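You operate a simulated robot arm through the tools that you are given. There is no shell and no other tool.

The job below is to be done with a simulated robot arm. You get a single attempt, and the scene is never put back.

## Task
Form one thin sheet, shaking the mould both ways.
Fine: dip once, shake to and fro and side to side, then toss off the water; leave the flat sticks, catches, stirrer and white drain plug as they are.

The check looks at the end state, three seconds after you hand in, the way a careful person would. Anything else that was tipped, shoved, dropped, spilled or broken makes it a failure. Flat cloth is picked up by pressing the open fingertips on it (5 to 10 N) and closing them slowly along it; thin cloth reads only 2 to 8 mm in the jaws.

## Robot
A 7-joint arm with a two-finger parallel gripper, fixed in place. Base frame: the origin is at the foot of the arm, x ahead of it, y to its left, z up; the work surface is at about z = 440. Readings come in mm, rad, newtons and seconds.
Its first joint turns from -2.304 to 2.304 rad. Payload 3.91 kg.
The TCP is the grasp point between the finger pads, 30 mm short of the fingertips. In the tool frame z runs along the fingers and y along their closing line. Largest opening 110 mm; finger width 20, thickness 10; the body of the gripper, 48 by 112 mm, starts 55 mm behind the TCP.
Orientation is that of the tool frame in the base frame, as a unit quaternion [w, x, y, z]. With the fingers straight down and closing along the base's y, the tool's x points along the base's -x, its y along +y and its z along -z.

## Interface
- The arm moves only by the tool move_arm. Its argument "plan" is a list of rows, each an object (a shift or turn left out is 0, a gripper value left out holds the last) with "travel": the shift along the tool's x, y, z in mm, a list of three; "turn": the turn, a rotation vector about the tool's x, y, z in rad, a list of three; "jaw": the closure in counts, from 0 (fully open) to 255 (shut). In form: [{"travel": [dx, dy, dz], "turn": [ax, ay, az], "jaw": jaw}, ...]. A call has 1 to 20 rows; each row shifts and turns the commanded pose from where the row before left it, along the tool's axes as they then stand. Each row takes 0.2 s and may step no farther than 50 mm and 0.15 rad from the row before; otherwise, or with a gripper value out of range, the whole call is refused. Where a pose cannot be reached the arm comes as near as it can. A force on the tool above 40 N (or 10 N above the force at the start of the call, whichever is more), or a blocked arm, ends the call early, and 0.2 s more pass. Each finger travels about 108 mm/s and halts on what it meets, pressing with about 35 N; the grip force reading is that of the motor and also rises with nothing between the fingers. The clock runs only during rows and for 0.2 s after the last one: add rows that do not move to give the fingers time. The reply holds the time, the measured pose of the TCP, the force on the tool along the base axes, the opening and the grip force, in the units named above and with some noise, with the torque about the TCP (base axes, N m) and any sound that the robot's microphone picked up.
- Cameras (640 x 400 px; columns grow to the right, rows downward): "scene" is fixed at [52.1, 650.5, 1555.3]; the picture's right is [-0.56, -0.83, 0.00], its down [-0.56, 0.38, -0.74] and it looks along [0.61, -0.41, -0.67] (base axes); focal length 281 px, centre (320, 200). "wrist" rides on the gripper at [72, 17, -103] in the tool frame; the picture's right is [-0.23, 0.97, 0.00], its down [-0.76, -0.18, -0.62] and it looks along [-0.61, -0.14, 0.78] (tool axes); focal length 222 px, centre (320, 200). There is no depth. A picture from a camera that has moved, and an enlarged one, comes with that camera's place and axes in the base frame and with its lens.
- camera(camera): a new picture of that camera. It takes no simulated time.
- close_up(camera, box): a new picture of the part [left, top, right, bottom] of that camera's present view, enlarged. It takes no simulated time.
- close_job(): hands the job in; it is judged then, once.

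Places have to be worked out from the pictures, the camera data and where the tool is seen. Open the gripper and draw the arm clear of the work before you hand the job in, unless the task says otherwise.

The tools are called as name(argument=value, ...) on one line, values as JSON. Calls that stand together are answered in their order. move_arm: Moves the arm, as the interface text tells. Its arguments: {"type":"object","properties":{"plan":{"type":"array","items":{"type":"object","properties":{"travel":{"type":"array","items":{"type":"number"}},"turn":{"type":"array","items":{"type":"number"}},"jaw":{"type":"number"}}}}},"required":["plan"]} The other tools are called the same way: camera (camera) takes a picture; close_up (camera, box) takes an enlarged picture of a part of a camera's view; close_job () hands the job in.

At the start:

```text
t: 0.0
ee_pos: [628.2, 81.7, 1283.5]
ee_rot: [0.0, 0.0, 1.0, 0.0]
wrist_force: [-0.1, -0.2, -0.8]
ft_torque: [0.0, -0.03, 0.01]
opening: 109.9
gripper_force: 0.0
```

scene: 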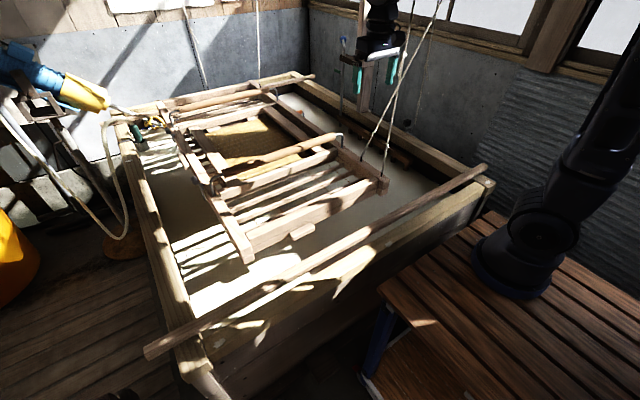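
wrist: 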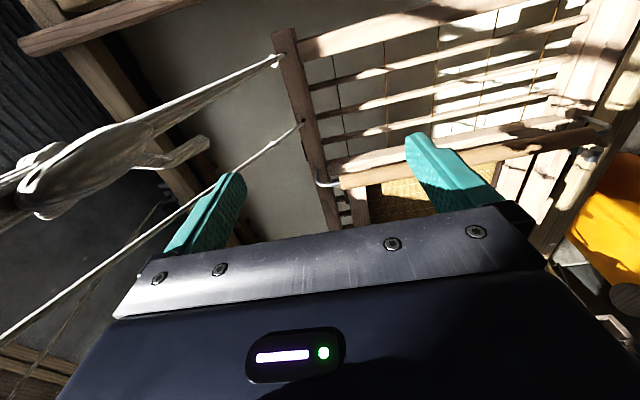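

I'll start by looking at the scene closely before moving anything.

close_up(camera="scene", box=[120, 60, 400, 235])

close_up(camera="scene", box=[100, 160, 420, 360])

close_up(camera="scene", box=[240, 0, 500, 200])

close_up(camera="wrist", box=[240, 0, 640, 250])

```text
2.29 times, centred on (260, 148) of scene
camera zoom: at [52.1, 650.5, 1555.3], right [-0.56, -0.83, 0.0], down [-0.56, 0.38, -0.74], along [0.61, -0.41, -0.67], focal length 643 px, centre (457, 320)
```

zoom: 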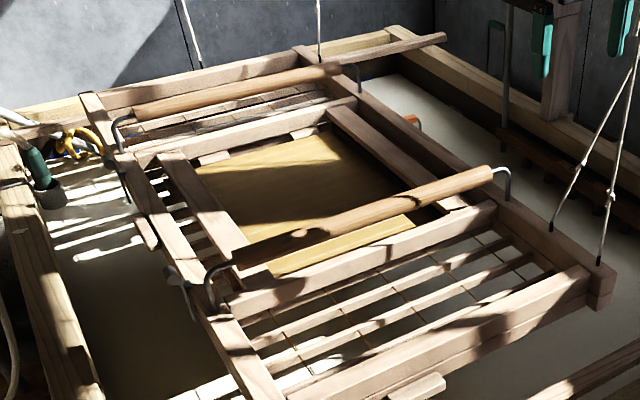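

```text
2.00 times, centred on (260, 260) of scene
camera zoom: at [52.1, 650.5, 1555.3], right [-0.56, -0.83, 0.0], down [-0.56, 0.38, -0.74], along [0.61, -0.41, -0.67], focal length 563 px, centre (440, 80)
```

zoom: 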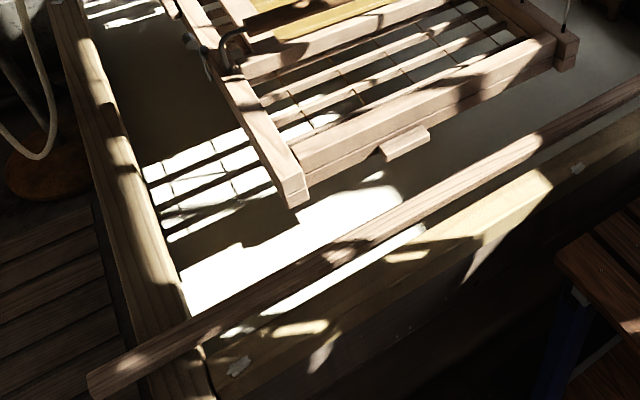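

```text
2.00 times, centred on (370, 100) of scene
camera zoom: at [52.1, 650.5, 1555.3], right [-0.56, -0.83, 0.0], down [-0.56, 0.38, -0.74], along [0.61, -0.41, -0.67], focal length 563 px, centre (220, 400)
```

zoom: 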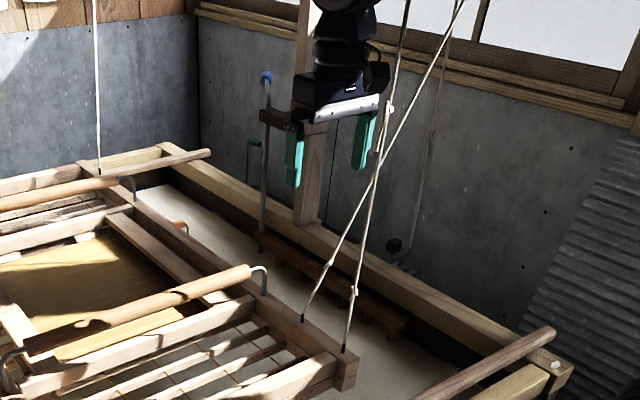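

```text
1.60 times, centred on (440, 125) of wrist
camera zoom: at [554.6, 100.1, 1386.0], right [0.23, 0.97, 0.0], down [0.76, -0.18, 0.62], along [0.61, -0.14, -0.78], focal length 355 px, centre (128, 320)
```

zoom: 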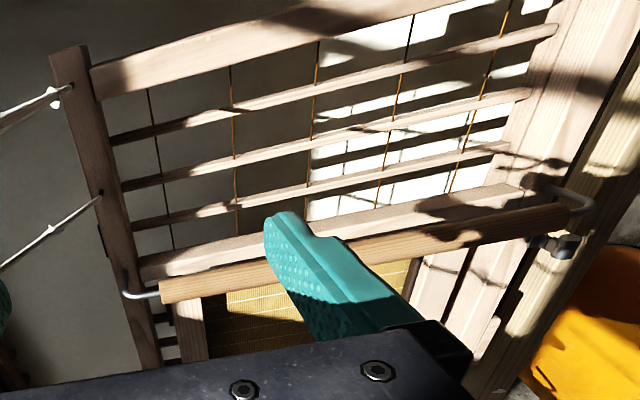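

The mould hangs at about z≈950 from ropes, with two round handles running along y across it. I'll zoom in further to find the catches, sticks, stirrer, plug, ropes and waterline.

close_up(camera="scene", box=[110, 70, 230, 145])

close_up(camera="scene", box=[200, 70, 320, 145])

close_up(camera="scene", box=[180, 140, 300, 215])

close_up(camera="scene", box=[290, 110, 410, 185])

close_up(camera="scene", box=[0, 30, 160, 130])

close_up(camera="scene", box=[320, 20, 480, 120])

close_up(camera="scene", box=[400, 150, 640, 300])

close_up(camera="scene", box=[120, 250, 360, 400])

```text
5.33 times, centred on (170, 108) of scene
camera zoom: at [52.1, 650.5, 1555.3], right [-0.56, -0.83, 0.0], down [-0.56, 0.38, -0.74], along [0.61, -0.41, -0.67], focal length 1500 px, centre (1120, 693)
```

zoom: 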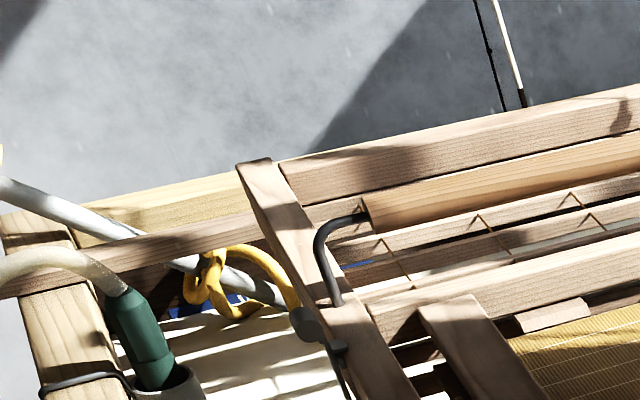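

```text
5.33 times, centred on (260, 108) of scene
camera zoom: at [52.1, 650.5, 1555.3], right [-0.56, -0.83, 0.0], down [-0.56, 0.38, -0.74], along [0.61, -0.41, -0.67], focal length 1500 px, centre (640, 693)
```

zoom: 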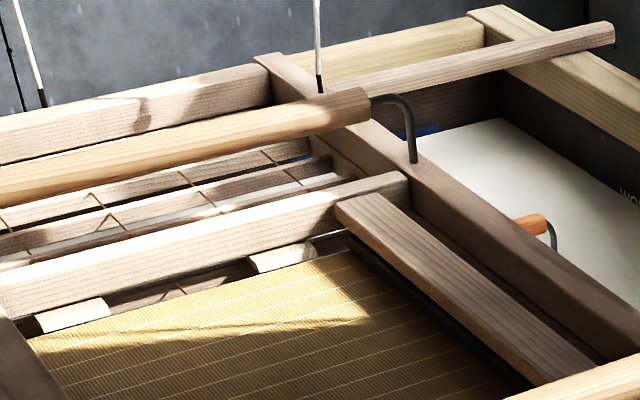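

```text
5.33 times, centred on (240, 178) of scene
camera zoom: at [52.1, 650.5, 1555.3], right [-0.56, -0.83, 0.0], down [-0.56, 0.38, -0.74], along [0.61, -0.41, -0.67], focal length 1500 px, centre (747, 320)
```

zoom: 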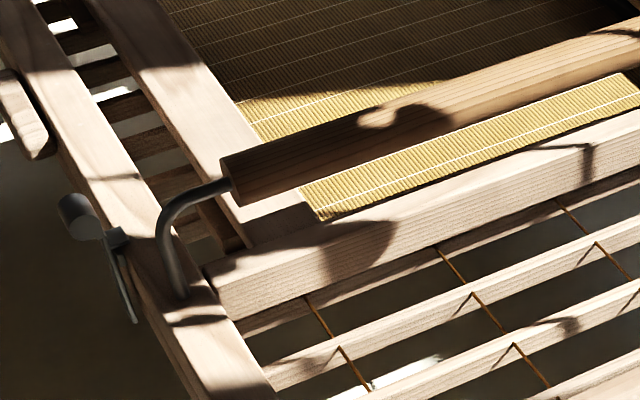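

```text
5.33 times, centred on (350, 148) of scene
camera zoom: at [52.1, 650.5, 1555.3], right [-0.56, -0.83, 0.0], down [-0.56, 0.38, -0.74], along [0.61, -0.41, -0.67], focal length 1500 px, centre (160, 480)
```

zoom: 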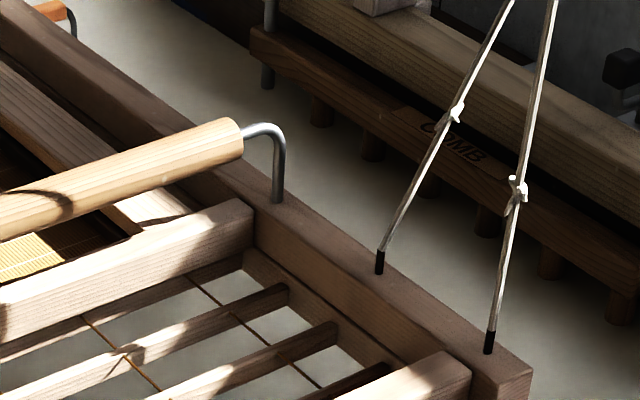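

```text
4.00 times, centred on (80, 80) of scene
camera zoom: at [52.1, 650.5, 1555.3], right [-0.56, -0.83, 0.0], down [-0.56, 0.38, -0.74], along [0.61, -0.41, -0.67], focal length 1125 px, centre (1280, 680)
```

zoom: 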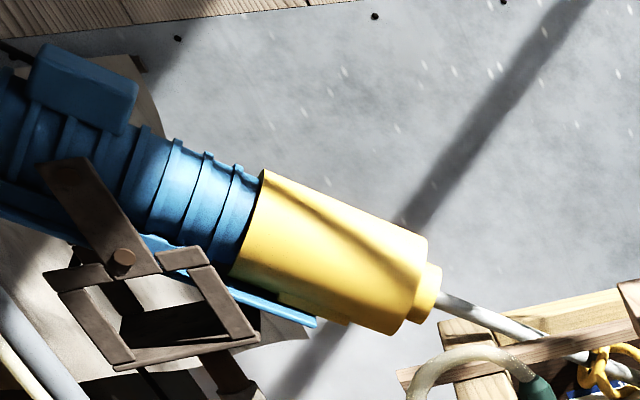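

```text
4.00 times, centred on (400, 70) of scene
camera zoom: at [52.1, 650.5, 1555.3], right [-0.56, -0.83, 0.0], down [-0.56, 0.38, -0.74], along [0.61, -0.41, -0.67], focal length 1125 px, centre (0, 720)
```

zoom: 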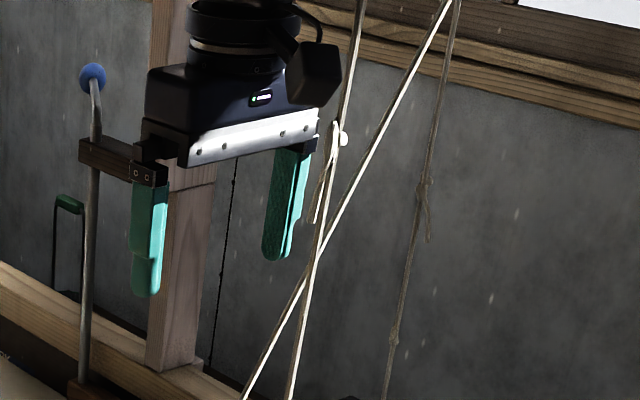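

```text
2.67 times, centred on (520, 225) of scene
camera zoom: at [52.1, 650.5, 1555.3], right [-0.56, -0.83, 0.0], down [-0.56, 0.38, -0.74], along [0.61, -0.41, -0.67], focal length 750 px, centre (-213, 133)
```

zoom: 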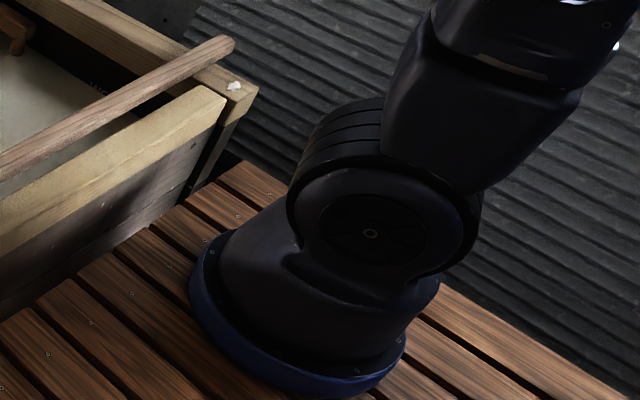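

```text
2.67 times, centred on (240, 325) of scene
camera zoom: at [52.1, 650.5, 1555.3], right [-0.56, -0.83, 0.0], down [-0.56, 0.38, -0.74], along [0.61, -0.41, -0.67], focal length 750 px, centre (533, -133)
```

zoom: 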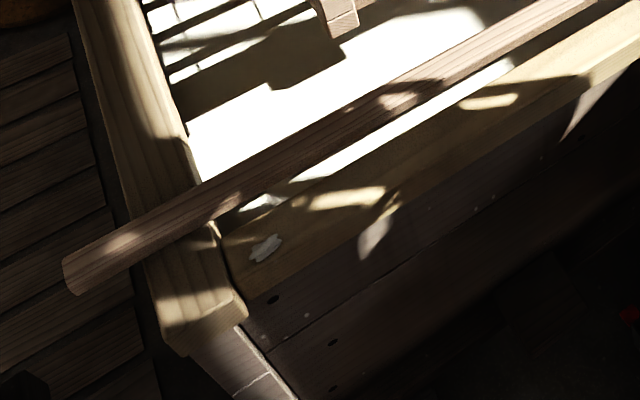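

Triangulating the two views puts the near handle along y from about 88 to 517 at x≈805, z≈1023. Ropes A and B leave the −y beam near (584, 26) and (699, 22) and lean toward −y. I'll shift the arm high toward the handle centre, away from those ropes, and look again.

move_arm(plan=[{"travel": [-10, 25, 0]}, {"travel": [-20, 30, 0]}, {"travel": [-25, 30, 0]}, {"travel": [-25, 30, 0]}, {"travel": [-25, 30, 0]}, {"travel": [-25, 30, 0]}, {"travel": [-25, 25, 0]}, {"travel": [-15, 15, 0]}, {"travel": [0, 0, 0]}])

camera(camera="wrist")

camera(camera="scene")

```text
t: 2.0
ee_pos: [797.8, 296.7, 1283.1]
ee_rot: [0.0, 0.0, 1.0, 0.0]
wrist_force: [-0.7, 0.1, -0.2]
ft_torque: [-0.01, -0.01, -0.03]
opening: 110.2
gripper_force: 0.1
```

```text
taken
camera wrist: at [724.0, 313.5, 1385.2], right [0.23, 0.97, 0.0], down [0.76, -0.18, 0.62], along [0.61, -0.14, -0.78], focal length 222 px, centre (320, 200)
```

wrist: 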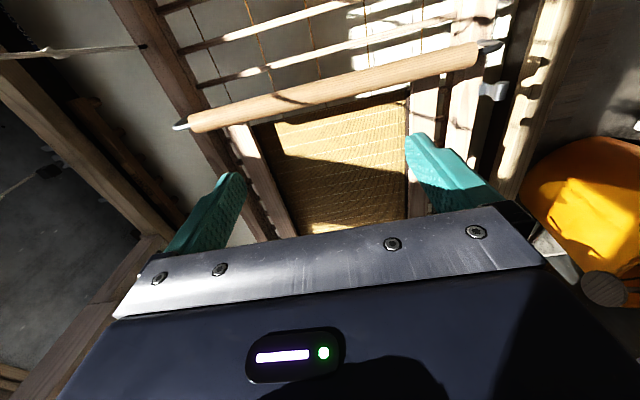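

```text
taken
```

scene: 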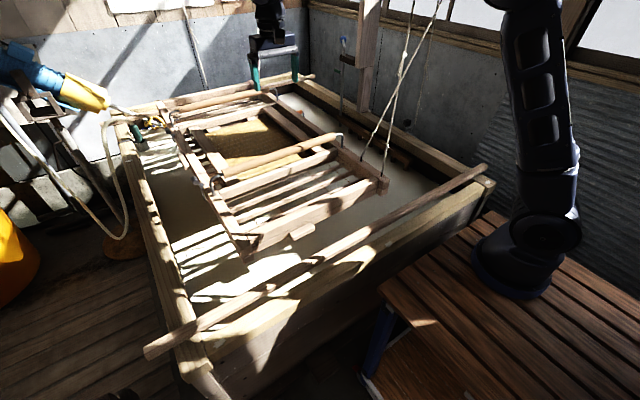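

The arm is over the handle centre and clear of the ropes. I'll enlarge the wrist view to check the catches, handle and ropes before yawing the fingers across the handle.

close_up(camera="wrist", box=[400, 0, 640, 150])

close_up(camera="wrist", box=[0, 0, 240, 150])

close_up(camera="wrist", box=[180, 0, 500, 200])

close_up(camera="scene", box=[300, 90, 440, 178])

```text
2.67 times, centred on (520, 75) of wrist
camera zoom: at [724.0, 313.5, 1385.2], right [0.23, 0.97, 0.0], down [0.76, -0.18, 0.62], along [0.61, -0.14, -0.78], focal length 592 px, centre (-213, 533)
```

zoom: 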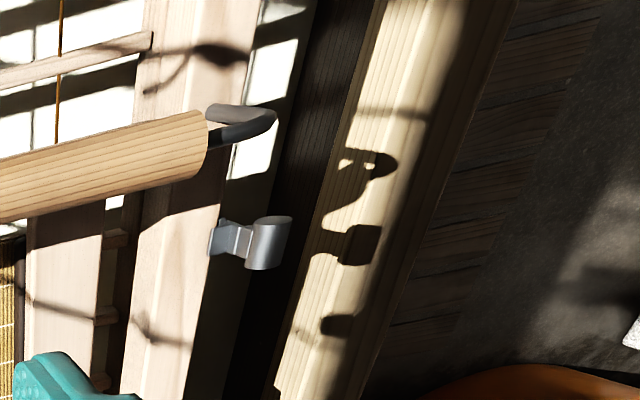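

```text
2.67 times, centred on (120, 75) of wrist
camera zoom: at [724.0, 313.5, 1385.2], right [0.23, 0.97, 0.0], down [0.76, -0.18, 0.62], along [0.61, -0.14, -0.78], focal length 592 px, centre (853, 533)
```

zoom: 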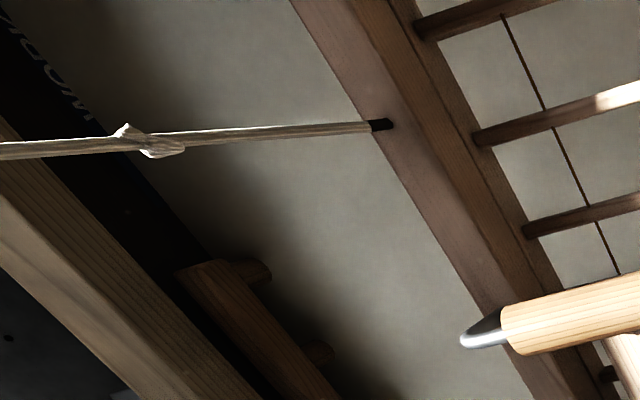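

```text
2.00 times, centred on (340, 100) of wrist
camera zoom: at [724.0, 313.5, 1385.2], right [0.23, 0.97, 0.0], down [0.76, -0.18, 0.62], along [0.61, -0.14, -0.78], focal length 444 px, centre (280, 400)
```

zoom: 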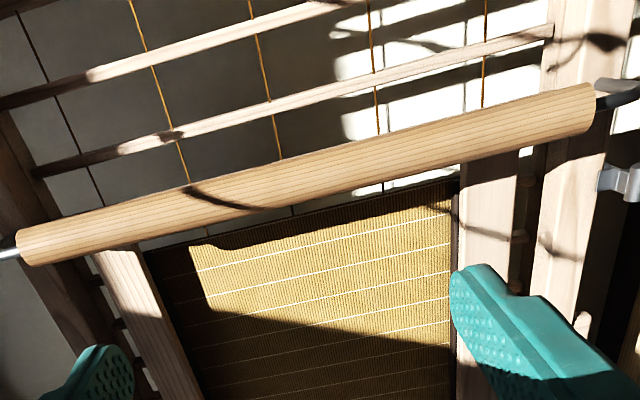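

```text
4.55 times, centred on (370, 134) of scene
camera zoom: at [52.1, 650.5, 1555.3], right [-0.56, -0.83, 0.0], down [-0.56, 0.38, -0.74], along [0.61, -0.41, -0.67], focal length 1279 px, centre (93, 500)
```

zoom: 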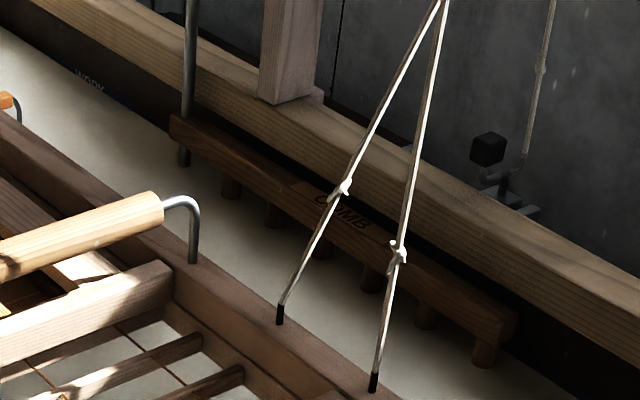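

The +y catch and the handle bracket are clear of the grip point at the handle middle. Now I'll yaw the tool +90° in place so the fingers close along x, across the handle.

move_arm(plan=[{"turn": [0, 0, 0.0708]}, {"turn": [0, 0, 0.15]}, {"turn": [0, 0, 0.15]}, {"turn": [0, 0, 0.15]}, {"turn": [0, 0, 0.15]}, {"turn": [0, 0, 0.15]}, {"turn": [0, 0, 0.15]}, {"turn": [0, 0, 0.15]}, {"turn": [0, 0, 0.15]}, {"turn": [0, 0, 0.15]}, {"turn": [0, 0, 0.15]}, {"turn": [0, 0, 0]}])

camera(camera="wrist")

camera(camera="scene")

```text
t: 4.6
ee_pos: [797.7, 297.3, 1282.7]
ee_rot: [0.0, 0.708, 0.707, 0.0]
wrist_force: [-0.1, 0.3, 0.3]
ft_torque: [-0.03, -0.05, 0.0]
opening: 109.8
gripper_force: 0.1
```

```text
taken
camera wrist: at [814.1, 370.5, 1385.8], right [0.97, -0.23, 0.0], down [-0.18, -0.76, 0.62], along [-0.14, -0.61, -0.78], focal length 222 px, centre (320, 200)
```

wrist: 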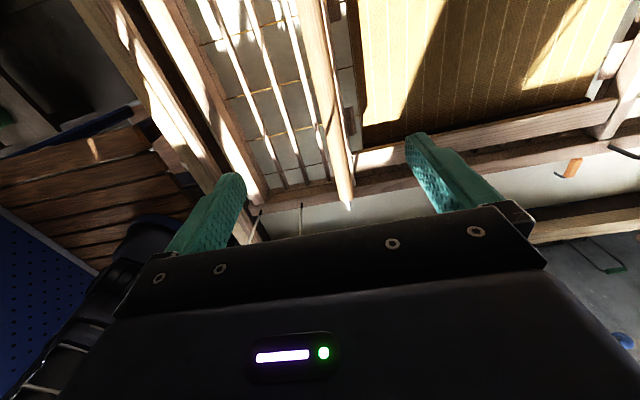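

```text
taken
```

scene: 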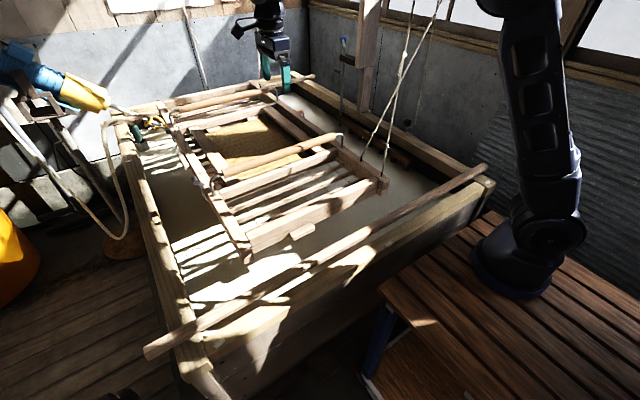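

Yaw is done: tool x is now base +y and tool y is base +x. I'll zoom on the handle to fix its x and z precisely before descending.

close_up(camera="wrist", box=[240, 0, 480, 150])

close_up(camera="wrist", box=[240, 120, 480, 270])

close_up(camera="wrist", box=[80, 0, 320, 150])

close_up(camera="wrist", box=[480, 100, 640, 200])

```text
2.67 times, centred on (360, 75) of wrist
camera zoom: at [814.1, 370.5, 1385.8], right [0.97, -0.23, 0.0], down [-0.18, -0.76, 0.62], along [-0.14, -0.61, -0.78], focal length 592 px, centre (213, 533)
```

zoom: 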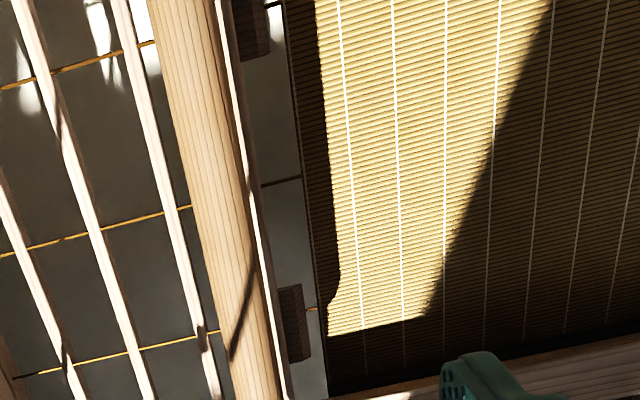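

```text
2.67 times, centred on (360, 195) of wrist
camera zoom: at [814.1, 370.5, 1385.8], right [0.97, -0.23, 0.0], down [-0.18, -0.76, 0.62], along [-0.14, -0.61, -0.78], focal length 592 px, centre (213, 213)
```

zoom: 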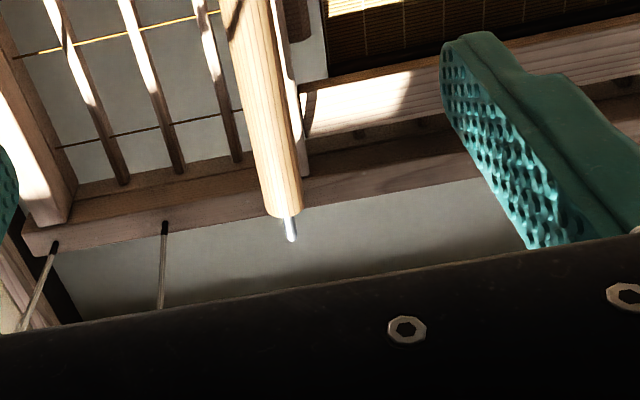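

```text
2.67 times, centred on (200, 75) of wrist
camera zoom: at [814.1, 370.5, 1385.8], right [0.97, -0.23, 0.0], down [-0.18, -0.76, 0.62], along [-0.14, -0.61, -0.78], focal length 592 px, centre (640, 533)
```

zoom: 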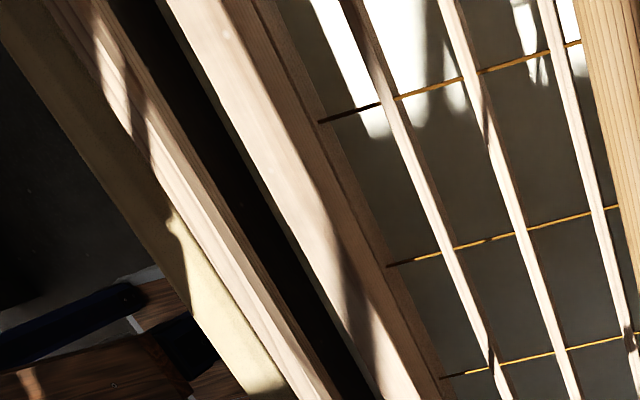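

```text
4.00 times, centred on (560, 150) of wrist
camera zoom: at [814.1, 370.5, 1385.8], right [0.97, -0.23, 0.0], down [-0.18, -0.76, 0.62], along [-0.14, -0.61, -0.78], focal length 888 px, centre (-640, 400)
```

zoom: 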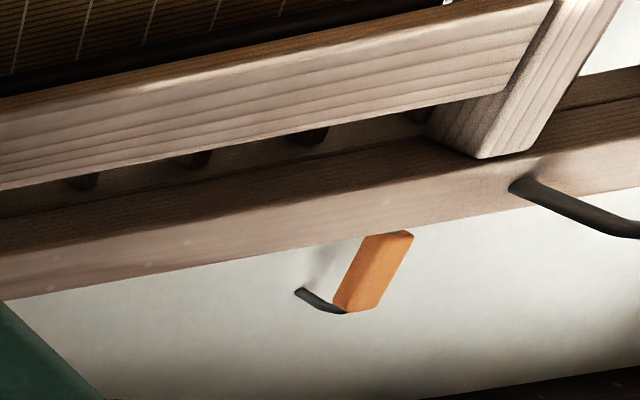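

The handle axis is at x≈804 and z≈1020, about 30 mm thick, with only the cross-beam below it at z≈960. I'll descend to about z=1120, fingers straddling in x, and re-measure.

move_arm(plan=[{"travel": [0.5, 1, 15]}, {"travel": [0.5, 1, 25]}, {"travel": [0.5, 1, 30]}, {"travel": [0.5, 1, 30]}, {"travel": [0.5, 1, 30]}, {"travel": [0.5, 1, 20]}, {"travel": [0, 0, 13]}, {"travel": [0, 0, 0]}])

camera(camera="wrist")

close_up(camera="scene", box=[200, 60, 360, 160])

```text
t: 6.4
ee_pos: [802.0, 299.8, 1120.8]
ee_rot: [-0.001, 0.707, 0.707, 0.0]
wrist_force: [0.5, 0.0, 0.0]
ft_torque: [0.02, 0.0, 0.01]
opening: 109.9
gripper_force: 0.1
```

```text
taken
camera wrist: at [818.7, 373.1, 1223.6], right [0.97, -0.23, 0.0], down [-0.18, -0.76, 0.62], along [-0.14, -0.61, -0.78], focal length 222 px, centre (320, 200)
```

wrist: 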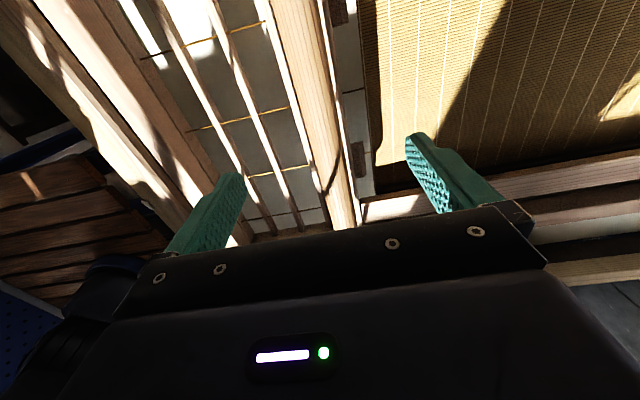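

```text
4.00 times, centred on (280, 110) of scene
camera zoom: at [52.1, 650.5, 1555.3], right [-0.56, -0.83, 0.0], down [-0.56, 0.38, -0.74], along [0.61, -0.41, -0.67], focal length 1125 px, centre (480, 560)
```

zoom: 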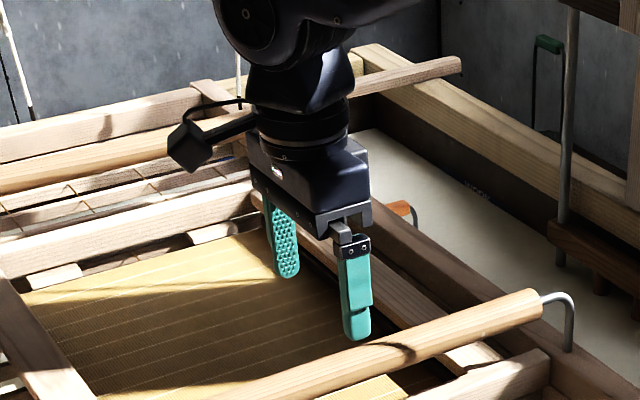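

The fingers straddle the handle in the view. I'll zoom in to check the handle is centred between them and get its height.

close_up(camera="wrist", box=[220, 0, 460, 150])

close_up(camera="wrist", box=[240, 100, 440, 225])

```text
2.67 times, centred on (340, 75) of wrist
camera zoom: at [818.7, 373.1, 1223.6], right [0.97, -0.23, 0.0], down [-0.18, -0.76, 0.62], along [-0.14, -0.61, -0.78], focal length 592 px, centre (267, 533)
```

zoom: 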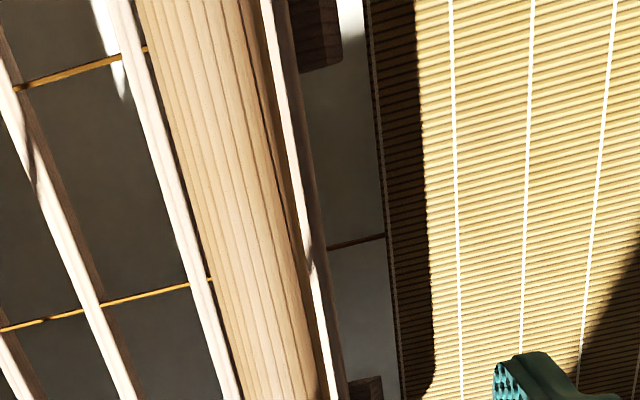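

```text
3.20 times, centred on (340, 162) of wrist
camera zoom: at [818.7, 373.1, 1223.6], right [0.97, -0.23, 0.0], down [-0.18, -0.76, 0.62], along [-0.14, -0.61, -0.78], focal length 711 px, centre (256, 320)
```

zoom: 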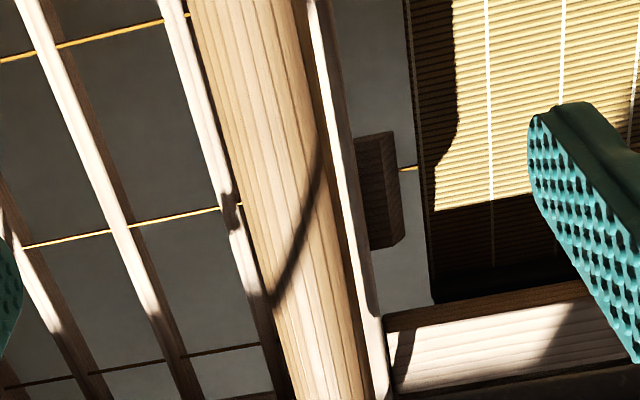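

The handle is centred between the fingers in x to within about 1 mm. I'll descend slowly to z≈1022 so the pads sit level with the handle axis, watching the force.

move_arm(plan=[{"travel": [0, 1, 15]}, {"travel": [0, 0, 20]}, {"travel": [0, 0, 20]}, {"travel": [0, 0, 15]}, {"travel": [0, 0, 10]}, {"travel": [0, 0, 10]}, {"travel": [0, 0, 8]}, {"travel": [0, 0, 0]}])

camera(camera="wrist")

close_up(camera="scene", box=[200, 90, 360, 190])

```text
t: 8.2
ee_pos: [804.4, 300.2, 1020.0]
ee_rot: [0.0, 0.707, 0.707, 0.0]
wrist_force: [-0.4, -0.3, -0.5]
ft_torque: [-0.02, 0.0, -0.01]
opening: 109.8
gripper_force: 0.1
```

```text
taken
camera wrist: at [820.4, 372.7, 1123.3], right [0.97, -0.23, 0.0], down [-0.18, -0.76, 0.62], along [-0.14, -0.61, -0.78], focal length 222 px, centre (320, 200)
```

wrist: 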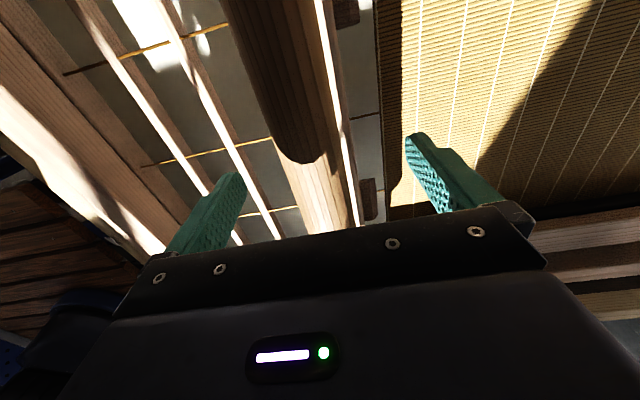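

```text
4.00 times, centred on (280, 140) of scene
camera zoom: at [52.1, 650.5, 1555.3], right [-0.56, -0.83, 0.0], down [-0.56, 0.38, -0.74], along [0.61, -0.41, -0.67], focal length 1125 px, centre (480, 440)
```

zoom: 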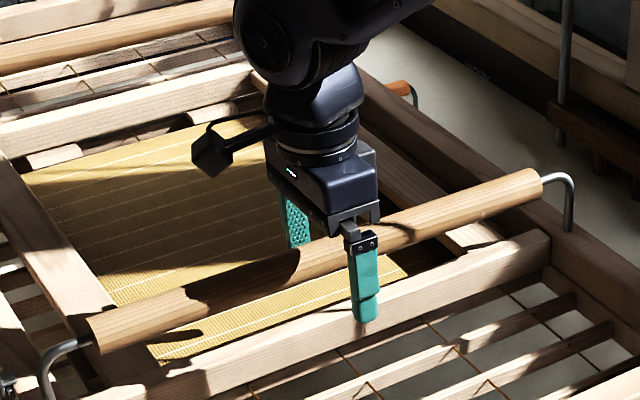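

No contact so far, and the handle sits between the pads. I'll check centring before closing.

close_up(camera="wrist", box=[220, 110, 440, 248])

close_up(camera="scene", box=[260, 140, 320, 178])

```text
2.90 times, centred on (330, 179) of wrist
camera zoom: at [820.4, 372.7, 1123.3], right [0.97, -0.23, 0.0], down [-0.18, -0.76, 0.62], along [-0.14, -0.61, -0.78], focal length 644 px, centre (291, 261)
```

zoom: 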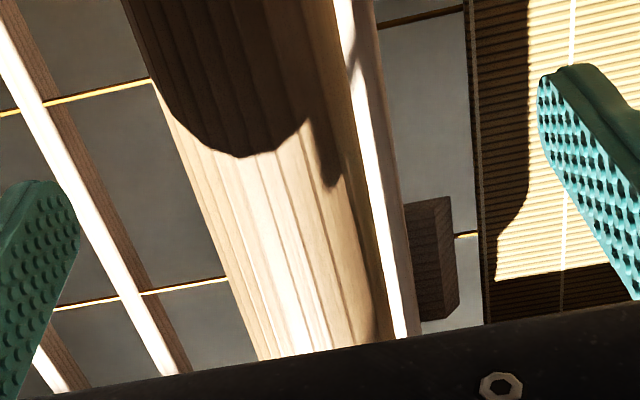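

```text
10.53 times, centred on (290, 159) of scene
camera zoom: at [52.1, 650.5, 1555.3], right [-0.56, -0.83, 0.0], down [-0.56, 0.38, -0.74], along [0.61, -0.41, -0.67], focal length 2961 px, centre (636, 632)
```

zoom: 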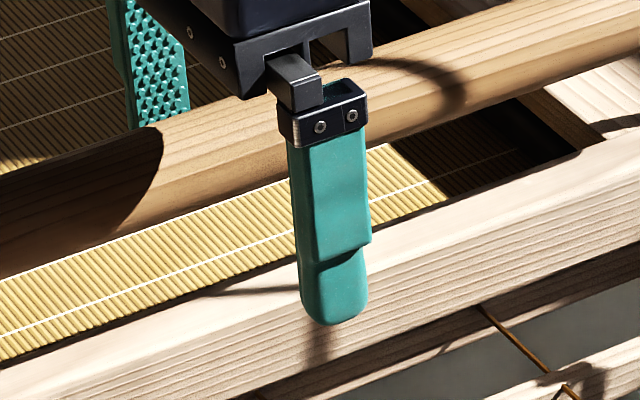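

With the shaded underside counted, the handle is about 32 mm thick, on the TCP axis to within about 1 mm in x and 3 mm in z. I'll close in two stages and read the forces.

move_arm(plan=[{"jaw": 120}, {"jaw": 160}, {"jaw": 255}, {"jaw": 255}, {"jaw": 255}, {"jaw": 255}])

camera(camera="scene")

camera(camera="wrist")

```text
t: 9.6
ee_pos: [802.7, 300.0, 1021.2]
ee_rot: [0.0, 0.707, 0.707, -0.001]
wrist_force: [-0.2, 0.5, -0.8]
ft_torque: [-0.02, 0.01, -0.05]
opening: 30.7
gripper_force: 45.1
```

```text
taken
```

scene: 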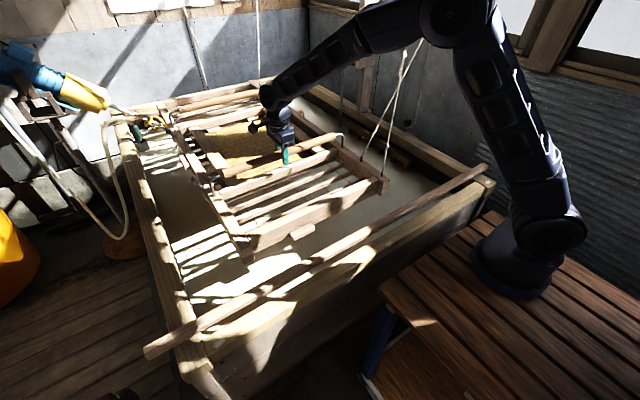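

```text
taken
camera wrist: at [820.4, 372.7, 1123.3], right [0.97, -0.23, 0.0], down [-0.18, -0.76, 0.62], along [-0.14, -0.61, -0.78], focal length 222 px, centre (320, 200)
```

wrist: 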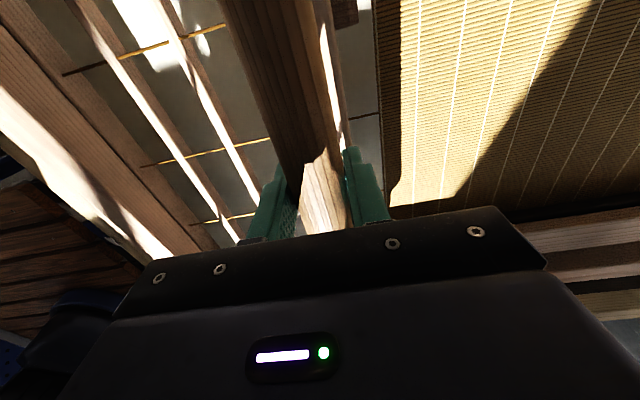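

The grip reads 30.7 mm with no side load, so the handle is held. I'll probe gently by lowering 30 mm in small steps to feel the suspension stiffness.

move_arm(plan=[{"travel": [0, 0, 5]}, {"travel": [0, 0, 10]}, {"travel": [0, 0, 10]}, {"travel": [0, 0, 5]}, {"travel": [0, 0, 0]}])

camera(camera="scene")

```text
t: 10.8
ee_pos: [805.6, 301.1, 991.3]
ee_rot: [-0.001, 0.707, 0.708, 0.0]
wrist_force: [-0.8, -0.9, 5.4]
ft_torque: [-0.1, -0.03, -0.01]
opening: 30.5
gripper_force: 45.2
```

```text
taken
```

scene: 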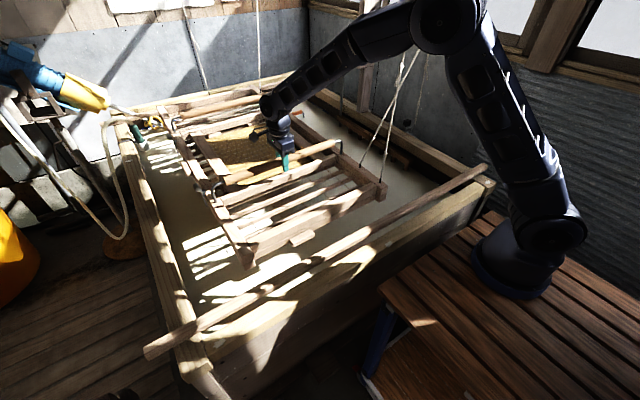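

Lowering 30 mm costs about 5.4 N (roughly 0.2 N/mm), so it is sprung. I'll compare the far end to see whether the mould sank level or tilted.

close_up(camera="scene", box=[110, 70, 230, 145])

close_up(camera="scene", box=[200, 70, 320, 145])

close_up(camera="scene", box=[120, 60, 400, 235])

close_up(camera="scene", box=[300, 90, 440, 178])

```text
5.33 times, centred on (170, 108) of scene
camera zoom: at [52.1, 650.5, 1555.3], right [-0.56, -0.83, 0.0], down [-0.56, 0.38, -0.74], along [0.61, -0.41, -0.67], focal length 1500 px, centre (1120, 693)
```

zoom: 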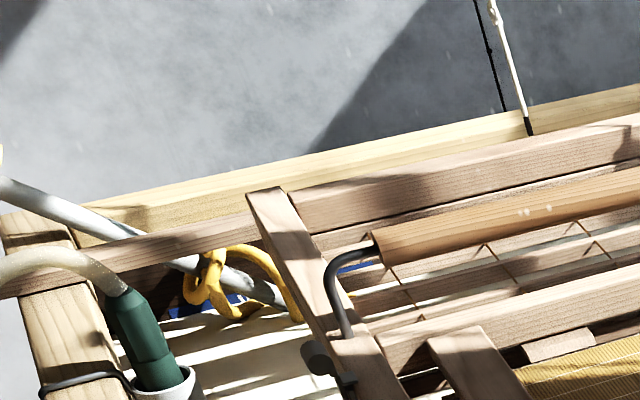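

```text
5.33 times, centred on (260, 108) of scene
camera zoom: at [52.1, 650.5, 1555.3], right [-0.56, -0.83, 0.0], down [-0.56, 0.38, -0.74], along [0.61, -0.41, -0.67], focal length 1500 px, centre (640, 693)
```

zoom: 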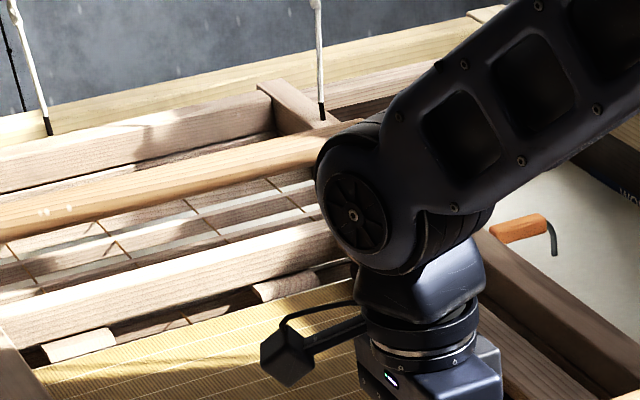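

```text
2.29 times, centred on (260, 148) of scene
camera zoom: at [52.1, 650.5, 1555.3], right [-0.56, -0.83, 0.0], down [-0.56, 0.38, -0.74], along [0.61, -0.41, -0.67], focal length 643 px, centre (457, 320)
```

zoom: 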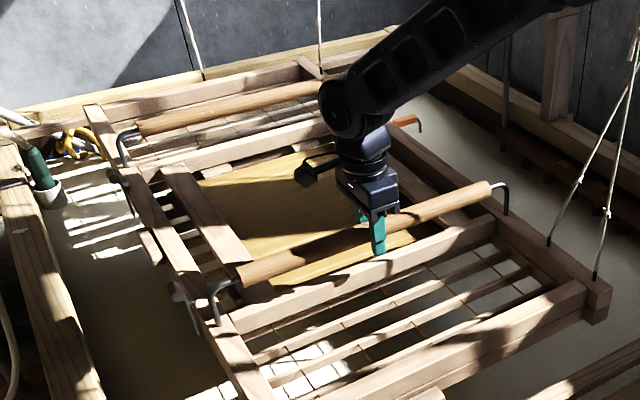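

```text
4.55 times, centred on (370, 134) of scene
camera zoom: at [52.1, 650.5, 1555.3], right [-0.56, -0.83, 0.0], down [-0.56, 0.38, -0.74], along [0.61, -0.41, -0.67], focal length 1279 px, centre (93, 500)
```

zoom: 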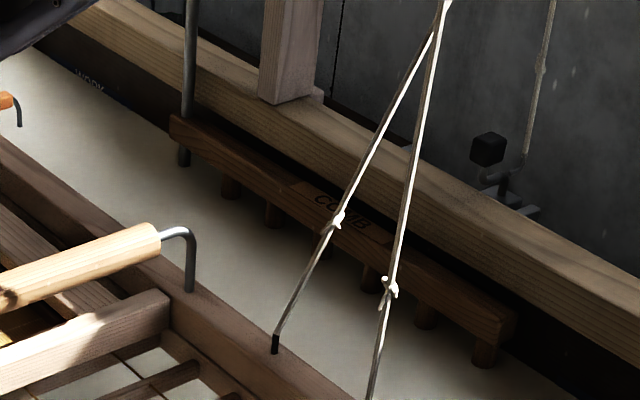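

The far end sank about as much as the near end, so the mould travels level. Triangulating the comb teeth puts the water at about z≈725, roughly 150 mm or more below the mould. I'll return to the rest height and do a small 0.1 rad pitch test to see whether the mould tilts with the hand.

move_arm(plan=[{"travel": [0, 0, -10]}, {"travel": [0, 0, -15]}, {"travel": [0, 0, -15]}, {"travel": [0, 0, -10]}, {"travel": [0, 0, -5]}, {"travel": [0, 0, 0]}, {"turn": [0.05, 0, 0]}, {"turn": [0.05, 0, 0]}, {"travel": [0, 0, 0]}])

close_up(camera="scene", box=[120, 60, 400, 235])

close_up(camera="scene", box=[110, 70, 230, 145])

camera(camera="scene")

```text
t: 12.8
ee_pos: [805.4, 301.0, 1047.0]
ee_rot: [-0.035, 0.706, 0.706, -0.035]
wrist_force: [0.4, 0.4, -9.9]
ft_torque: [0.01, -0.09, 0.04]
opening: 30.6
gripper_force: 44.7
```

```text
2.29 times, centred on (260, 148) of scene
camera zoom: at [52.1, 650.5, 1555.3], right [-0.56, -0.83, 0.0], down [-0.56, 0.38, -0.74], along [0.61, -0.41, -0.67], focal length 643 px, centre (457, 320)
```

zoom: 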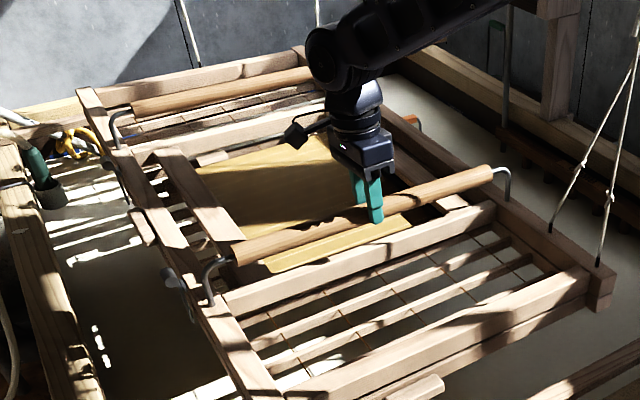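

```text
5.33 times, centred on (170, 108) of scene
camera zoom: at [52.1, 650.5, 1555.3], right [-0.56, -0.83, 0.0], down [-0.56, 0.38, -0.74], along [0.61, -0.41, -0.67], focal length 1500 px, centre (1120, 693)
```

zoom: 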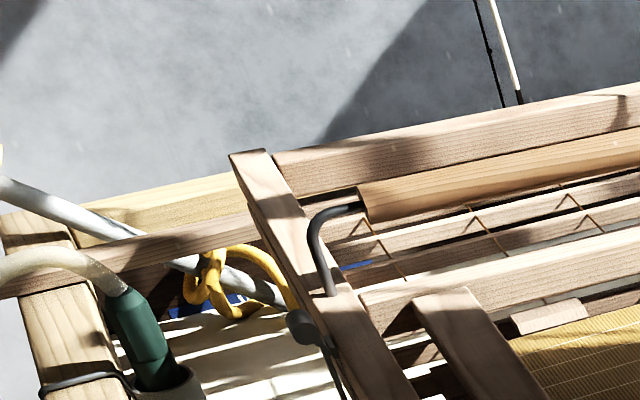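

```text
taken
```

scene: 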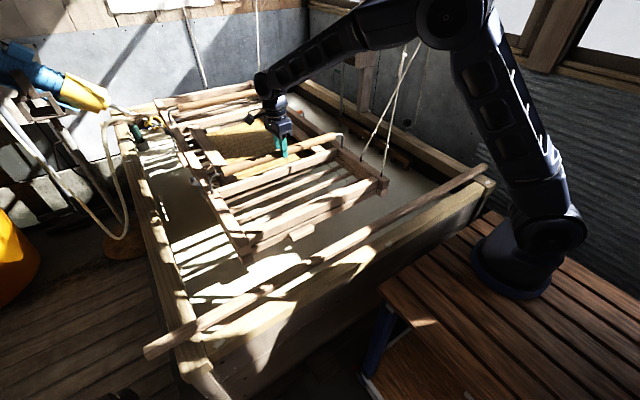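

The hand pitched 0.1 rad while the mould tilted only about 0.02 rad, so the round handle mostly turns in the pads. I'll turn the hand back and check how the mould sits at this raised height.

move_arm(plan=[{"turn": [-0.05, 0, 0]}, {"turn": [-0.05, 0, 0]}, {"travel": [0, 0, 0]}])

close_up(camera="scene", box=[110, 70, 230, 145])

close_up(camera="scene", box=[180, 140, 300, 215])

close_up(camera="scene", box=[200, 200, 320, 275])

```text
t: 13.6
ee_pos: [805.2, 299.6, 1047.0]
ee_rot: [0.0, 0.706, 0.708, 0.0]
wrist_force: [0.1, 0.5, -1.2]
ft_torque: [0.01, -0.19, 0.14]
opening: 30.7
gripper_force: 44.9
```

```text
5.33 times, centred on (170, 108) of scene
camera zoom: at [52.1, 650.5, 1555.3], right [-0.56, -0.83, 0.0], down [-0.56, 0.38, -0.74], along [0.61, -0.41, -0.67], focal length 1500 px, centre (1120, 693)
```

zoom: 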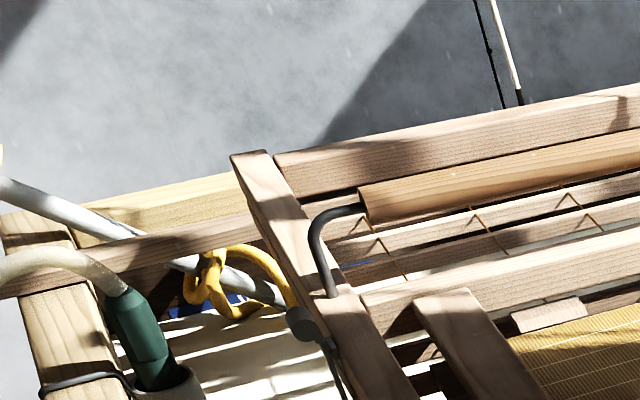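

```text
5.33 times, centred on (240, 178) of scene
camera zoom: at [52.1, 650.5, 1555.3], right [-0.56, -0.83, 0.0], down [-0.56, 0.38, -0.74], along [0.61, -0.41, -0.67], focal length 1500 px, centre (747, 320)
```

zoom: 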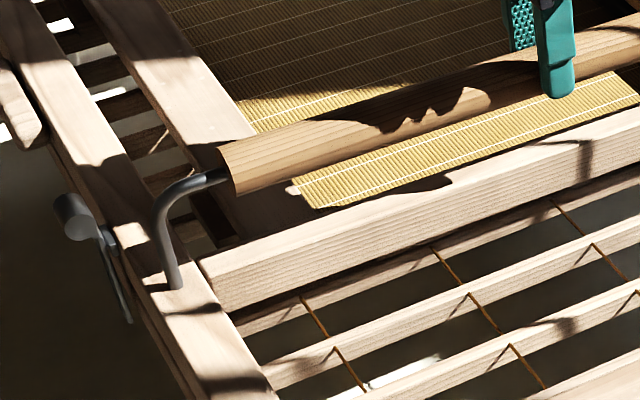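

```text
5.33 times, centred on (260, 238) of scene
camera zoom: at [52.1, 650.5, 1555.3], right [-0.56, -0.83, 0.0], down [-0.56, 0.38, -0.74], along [0.61, -0.41, -0.67], focal length 1500 px, centre (640, 0)
```

zoom: 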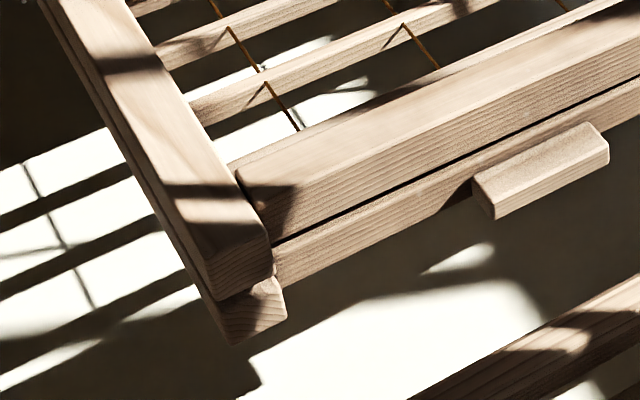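

The force is now only −1.2 N, yet the handle looks just 8–10 mm above rest while the TCP rose 26 mm, so it may have slipped in the pads. I'll check where the handle sits between the fingers.

close_up(camera="scene", box=[250, 125, 320, 169])

close_up(camera="wrist", box=[220, 110, 440, 248])

close_up(camera="scene", box=[290, 110, 410, 185])

close_up(camera="scene", box=[200, 70, 320, 145])

```text
9.09 times, centred on (285, 147) of scene
camera zoom: at [52.1, 650.5, 1555.3], right [-0.56, -0.83, 0.0], down [-0.56, 0.38, -0.74], along [0.61, -0.41, -0.67], focal length 2558 px, centre (638, 682)
```

zoom: 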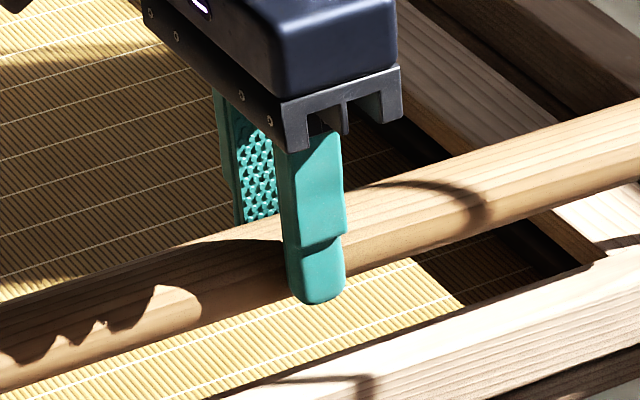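

```text
2.90 times, centred on (330, 179) of wrist
camera zoom: at [821.3, 373.6, 1150.3], right [0.97, -0.23, 0.0], down [-0.18, -0.76, 0.62], along [-0.14, -0.61, -0.78], focal length 644 px, centre (291, 261)
```

zoom: 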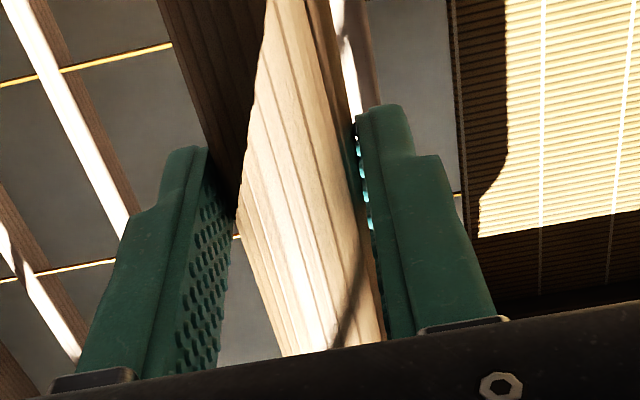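

```text
5.33 times, centred on (350, 148) of scene
camera zoom: at [52.1, 650.5, 1555.3], right [-0.56, -0.83, 0.0], down [-0.56, 0.38, -0.74], along [0.61, -0.41, -0.67], focal length 1500 px, centre (160, 480)
```

zoom: 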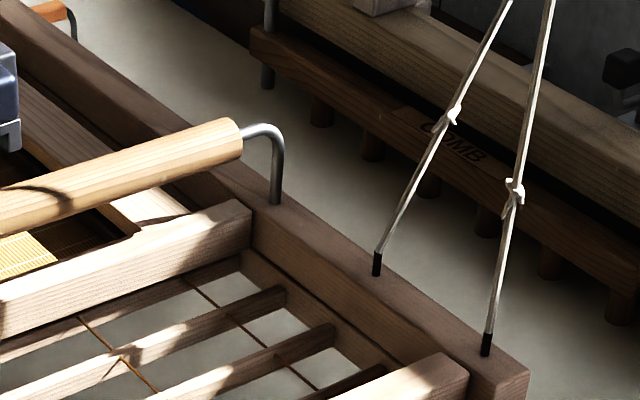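

```text
5.33 times, centred on (260, 108) of scene
camera zoom: at [52.1, 650.5, 1555.3], right [-0.56, -0.83, 0.0], down [-0.56, 0.38, -0.74], along [0.61, -0.41, -0.67], focal length 1500 px, centre (640, 693)
```

zoom: 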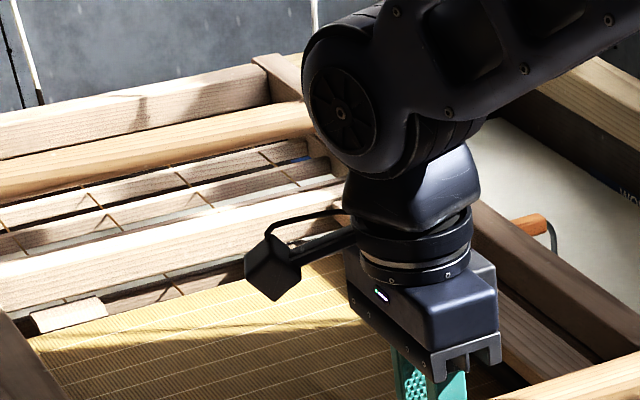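

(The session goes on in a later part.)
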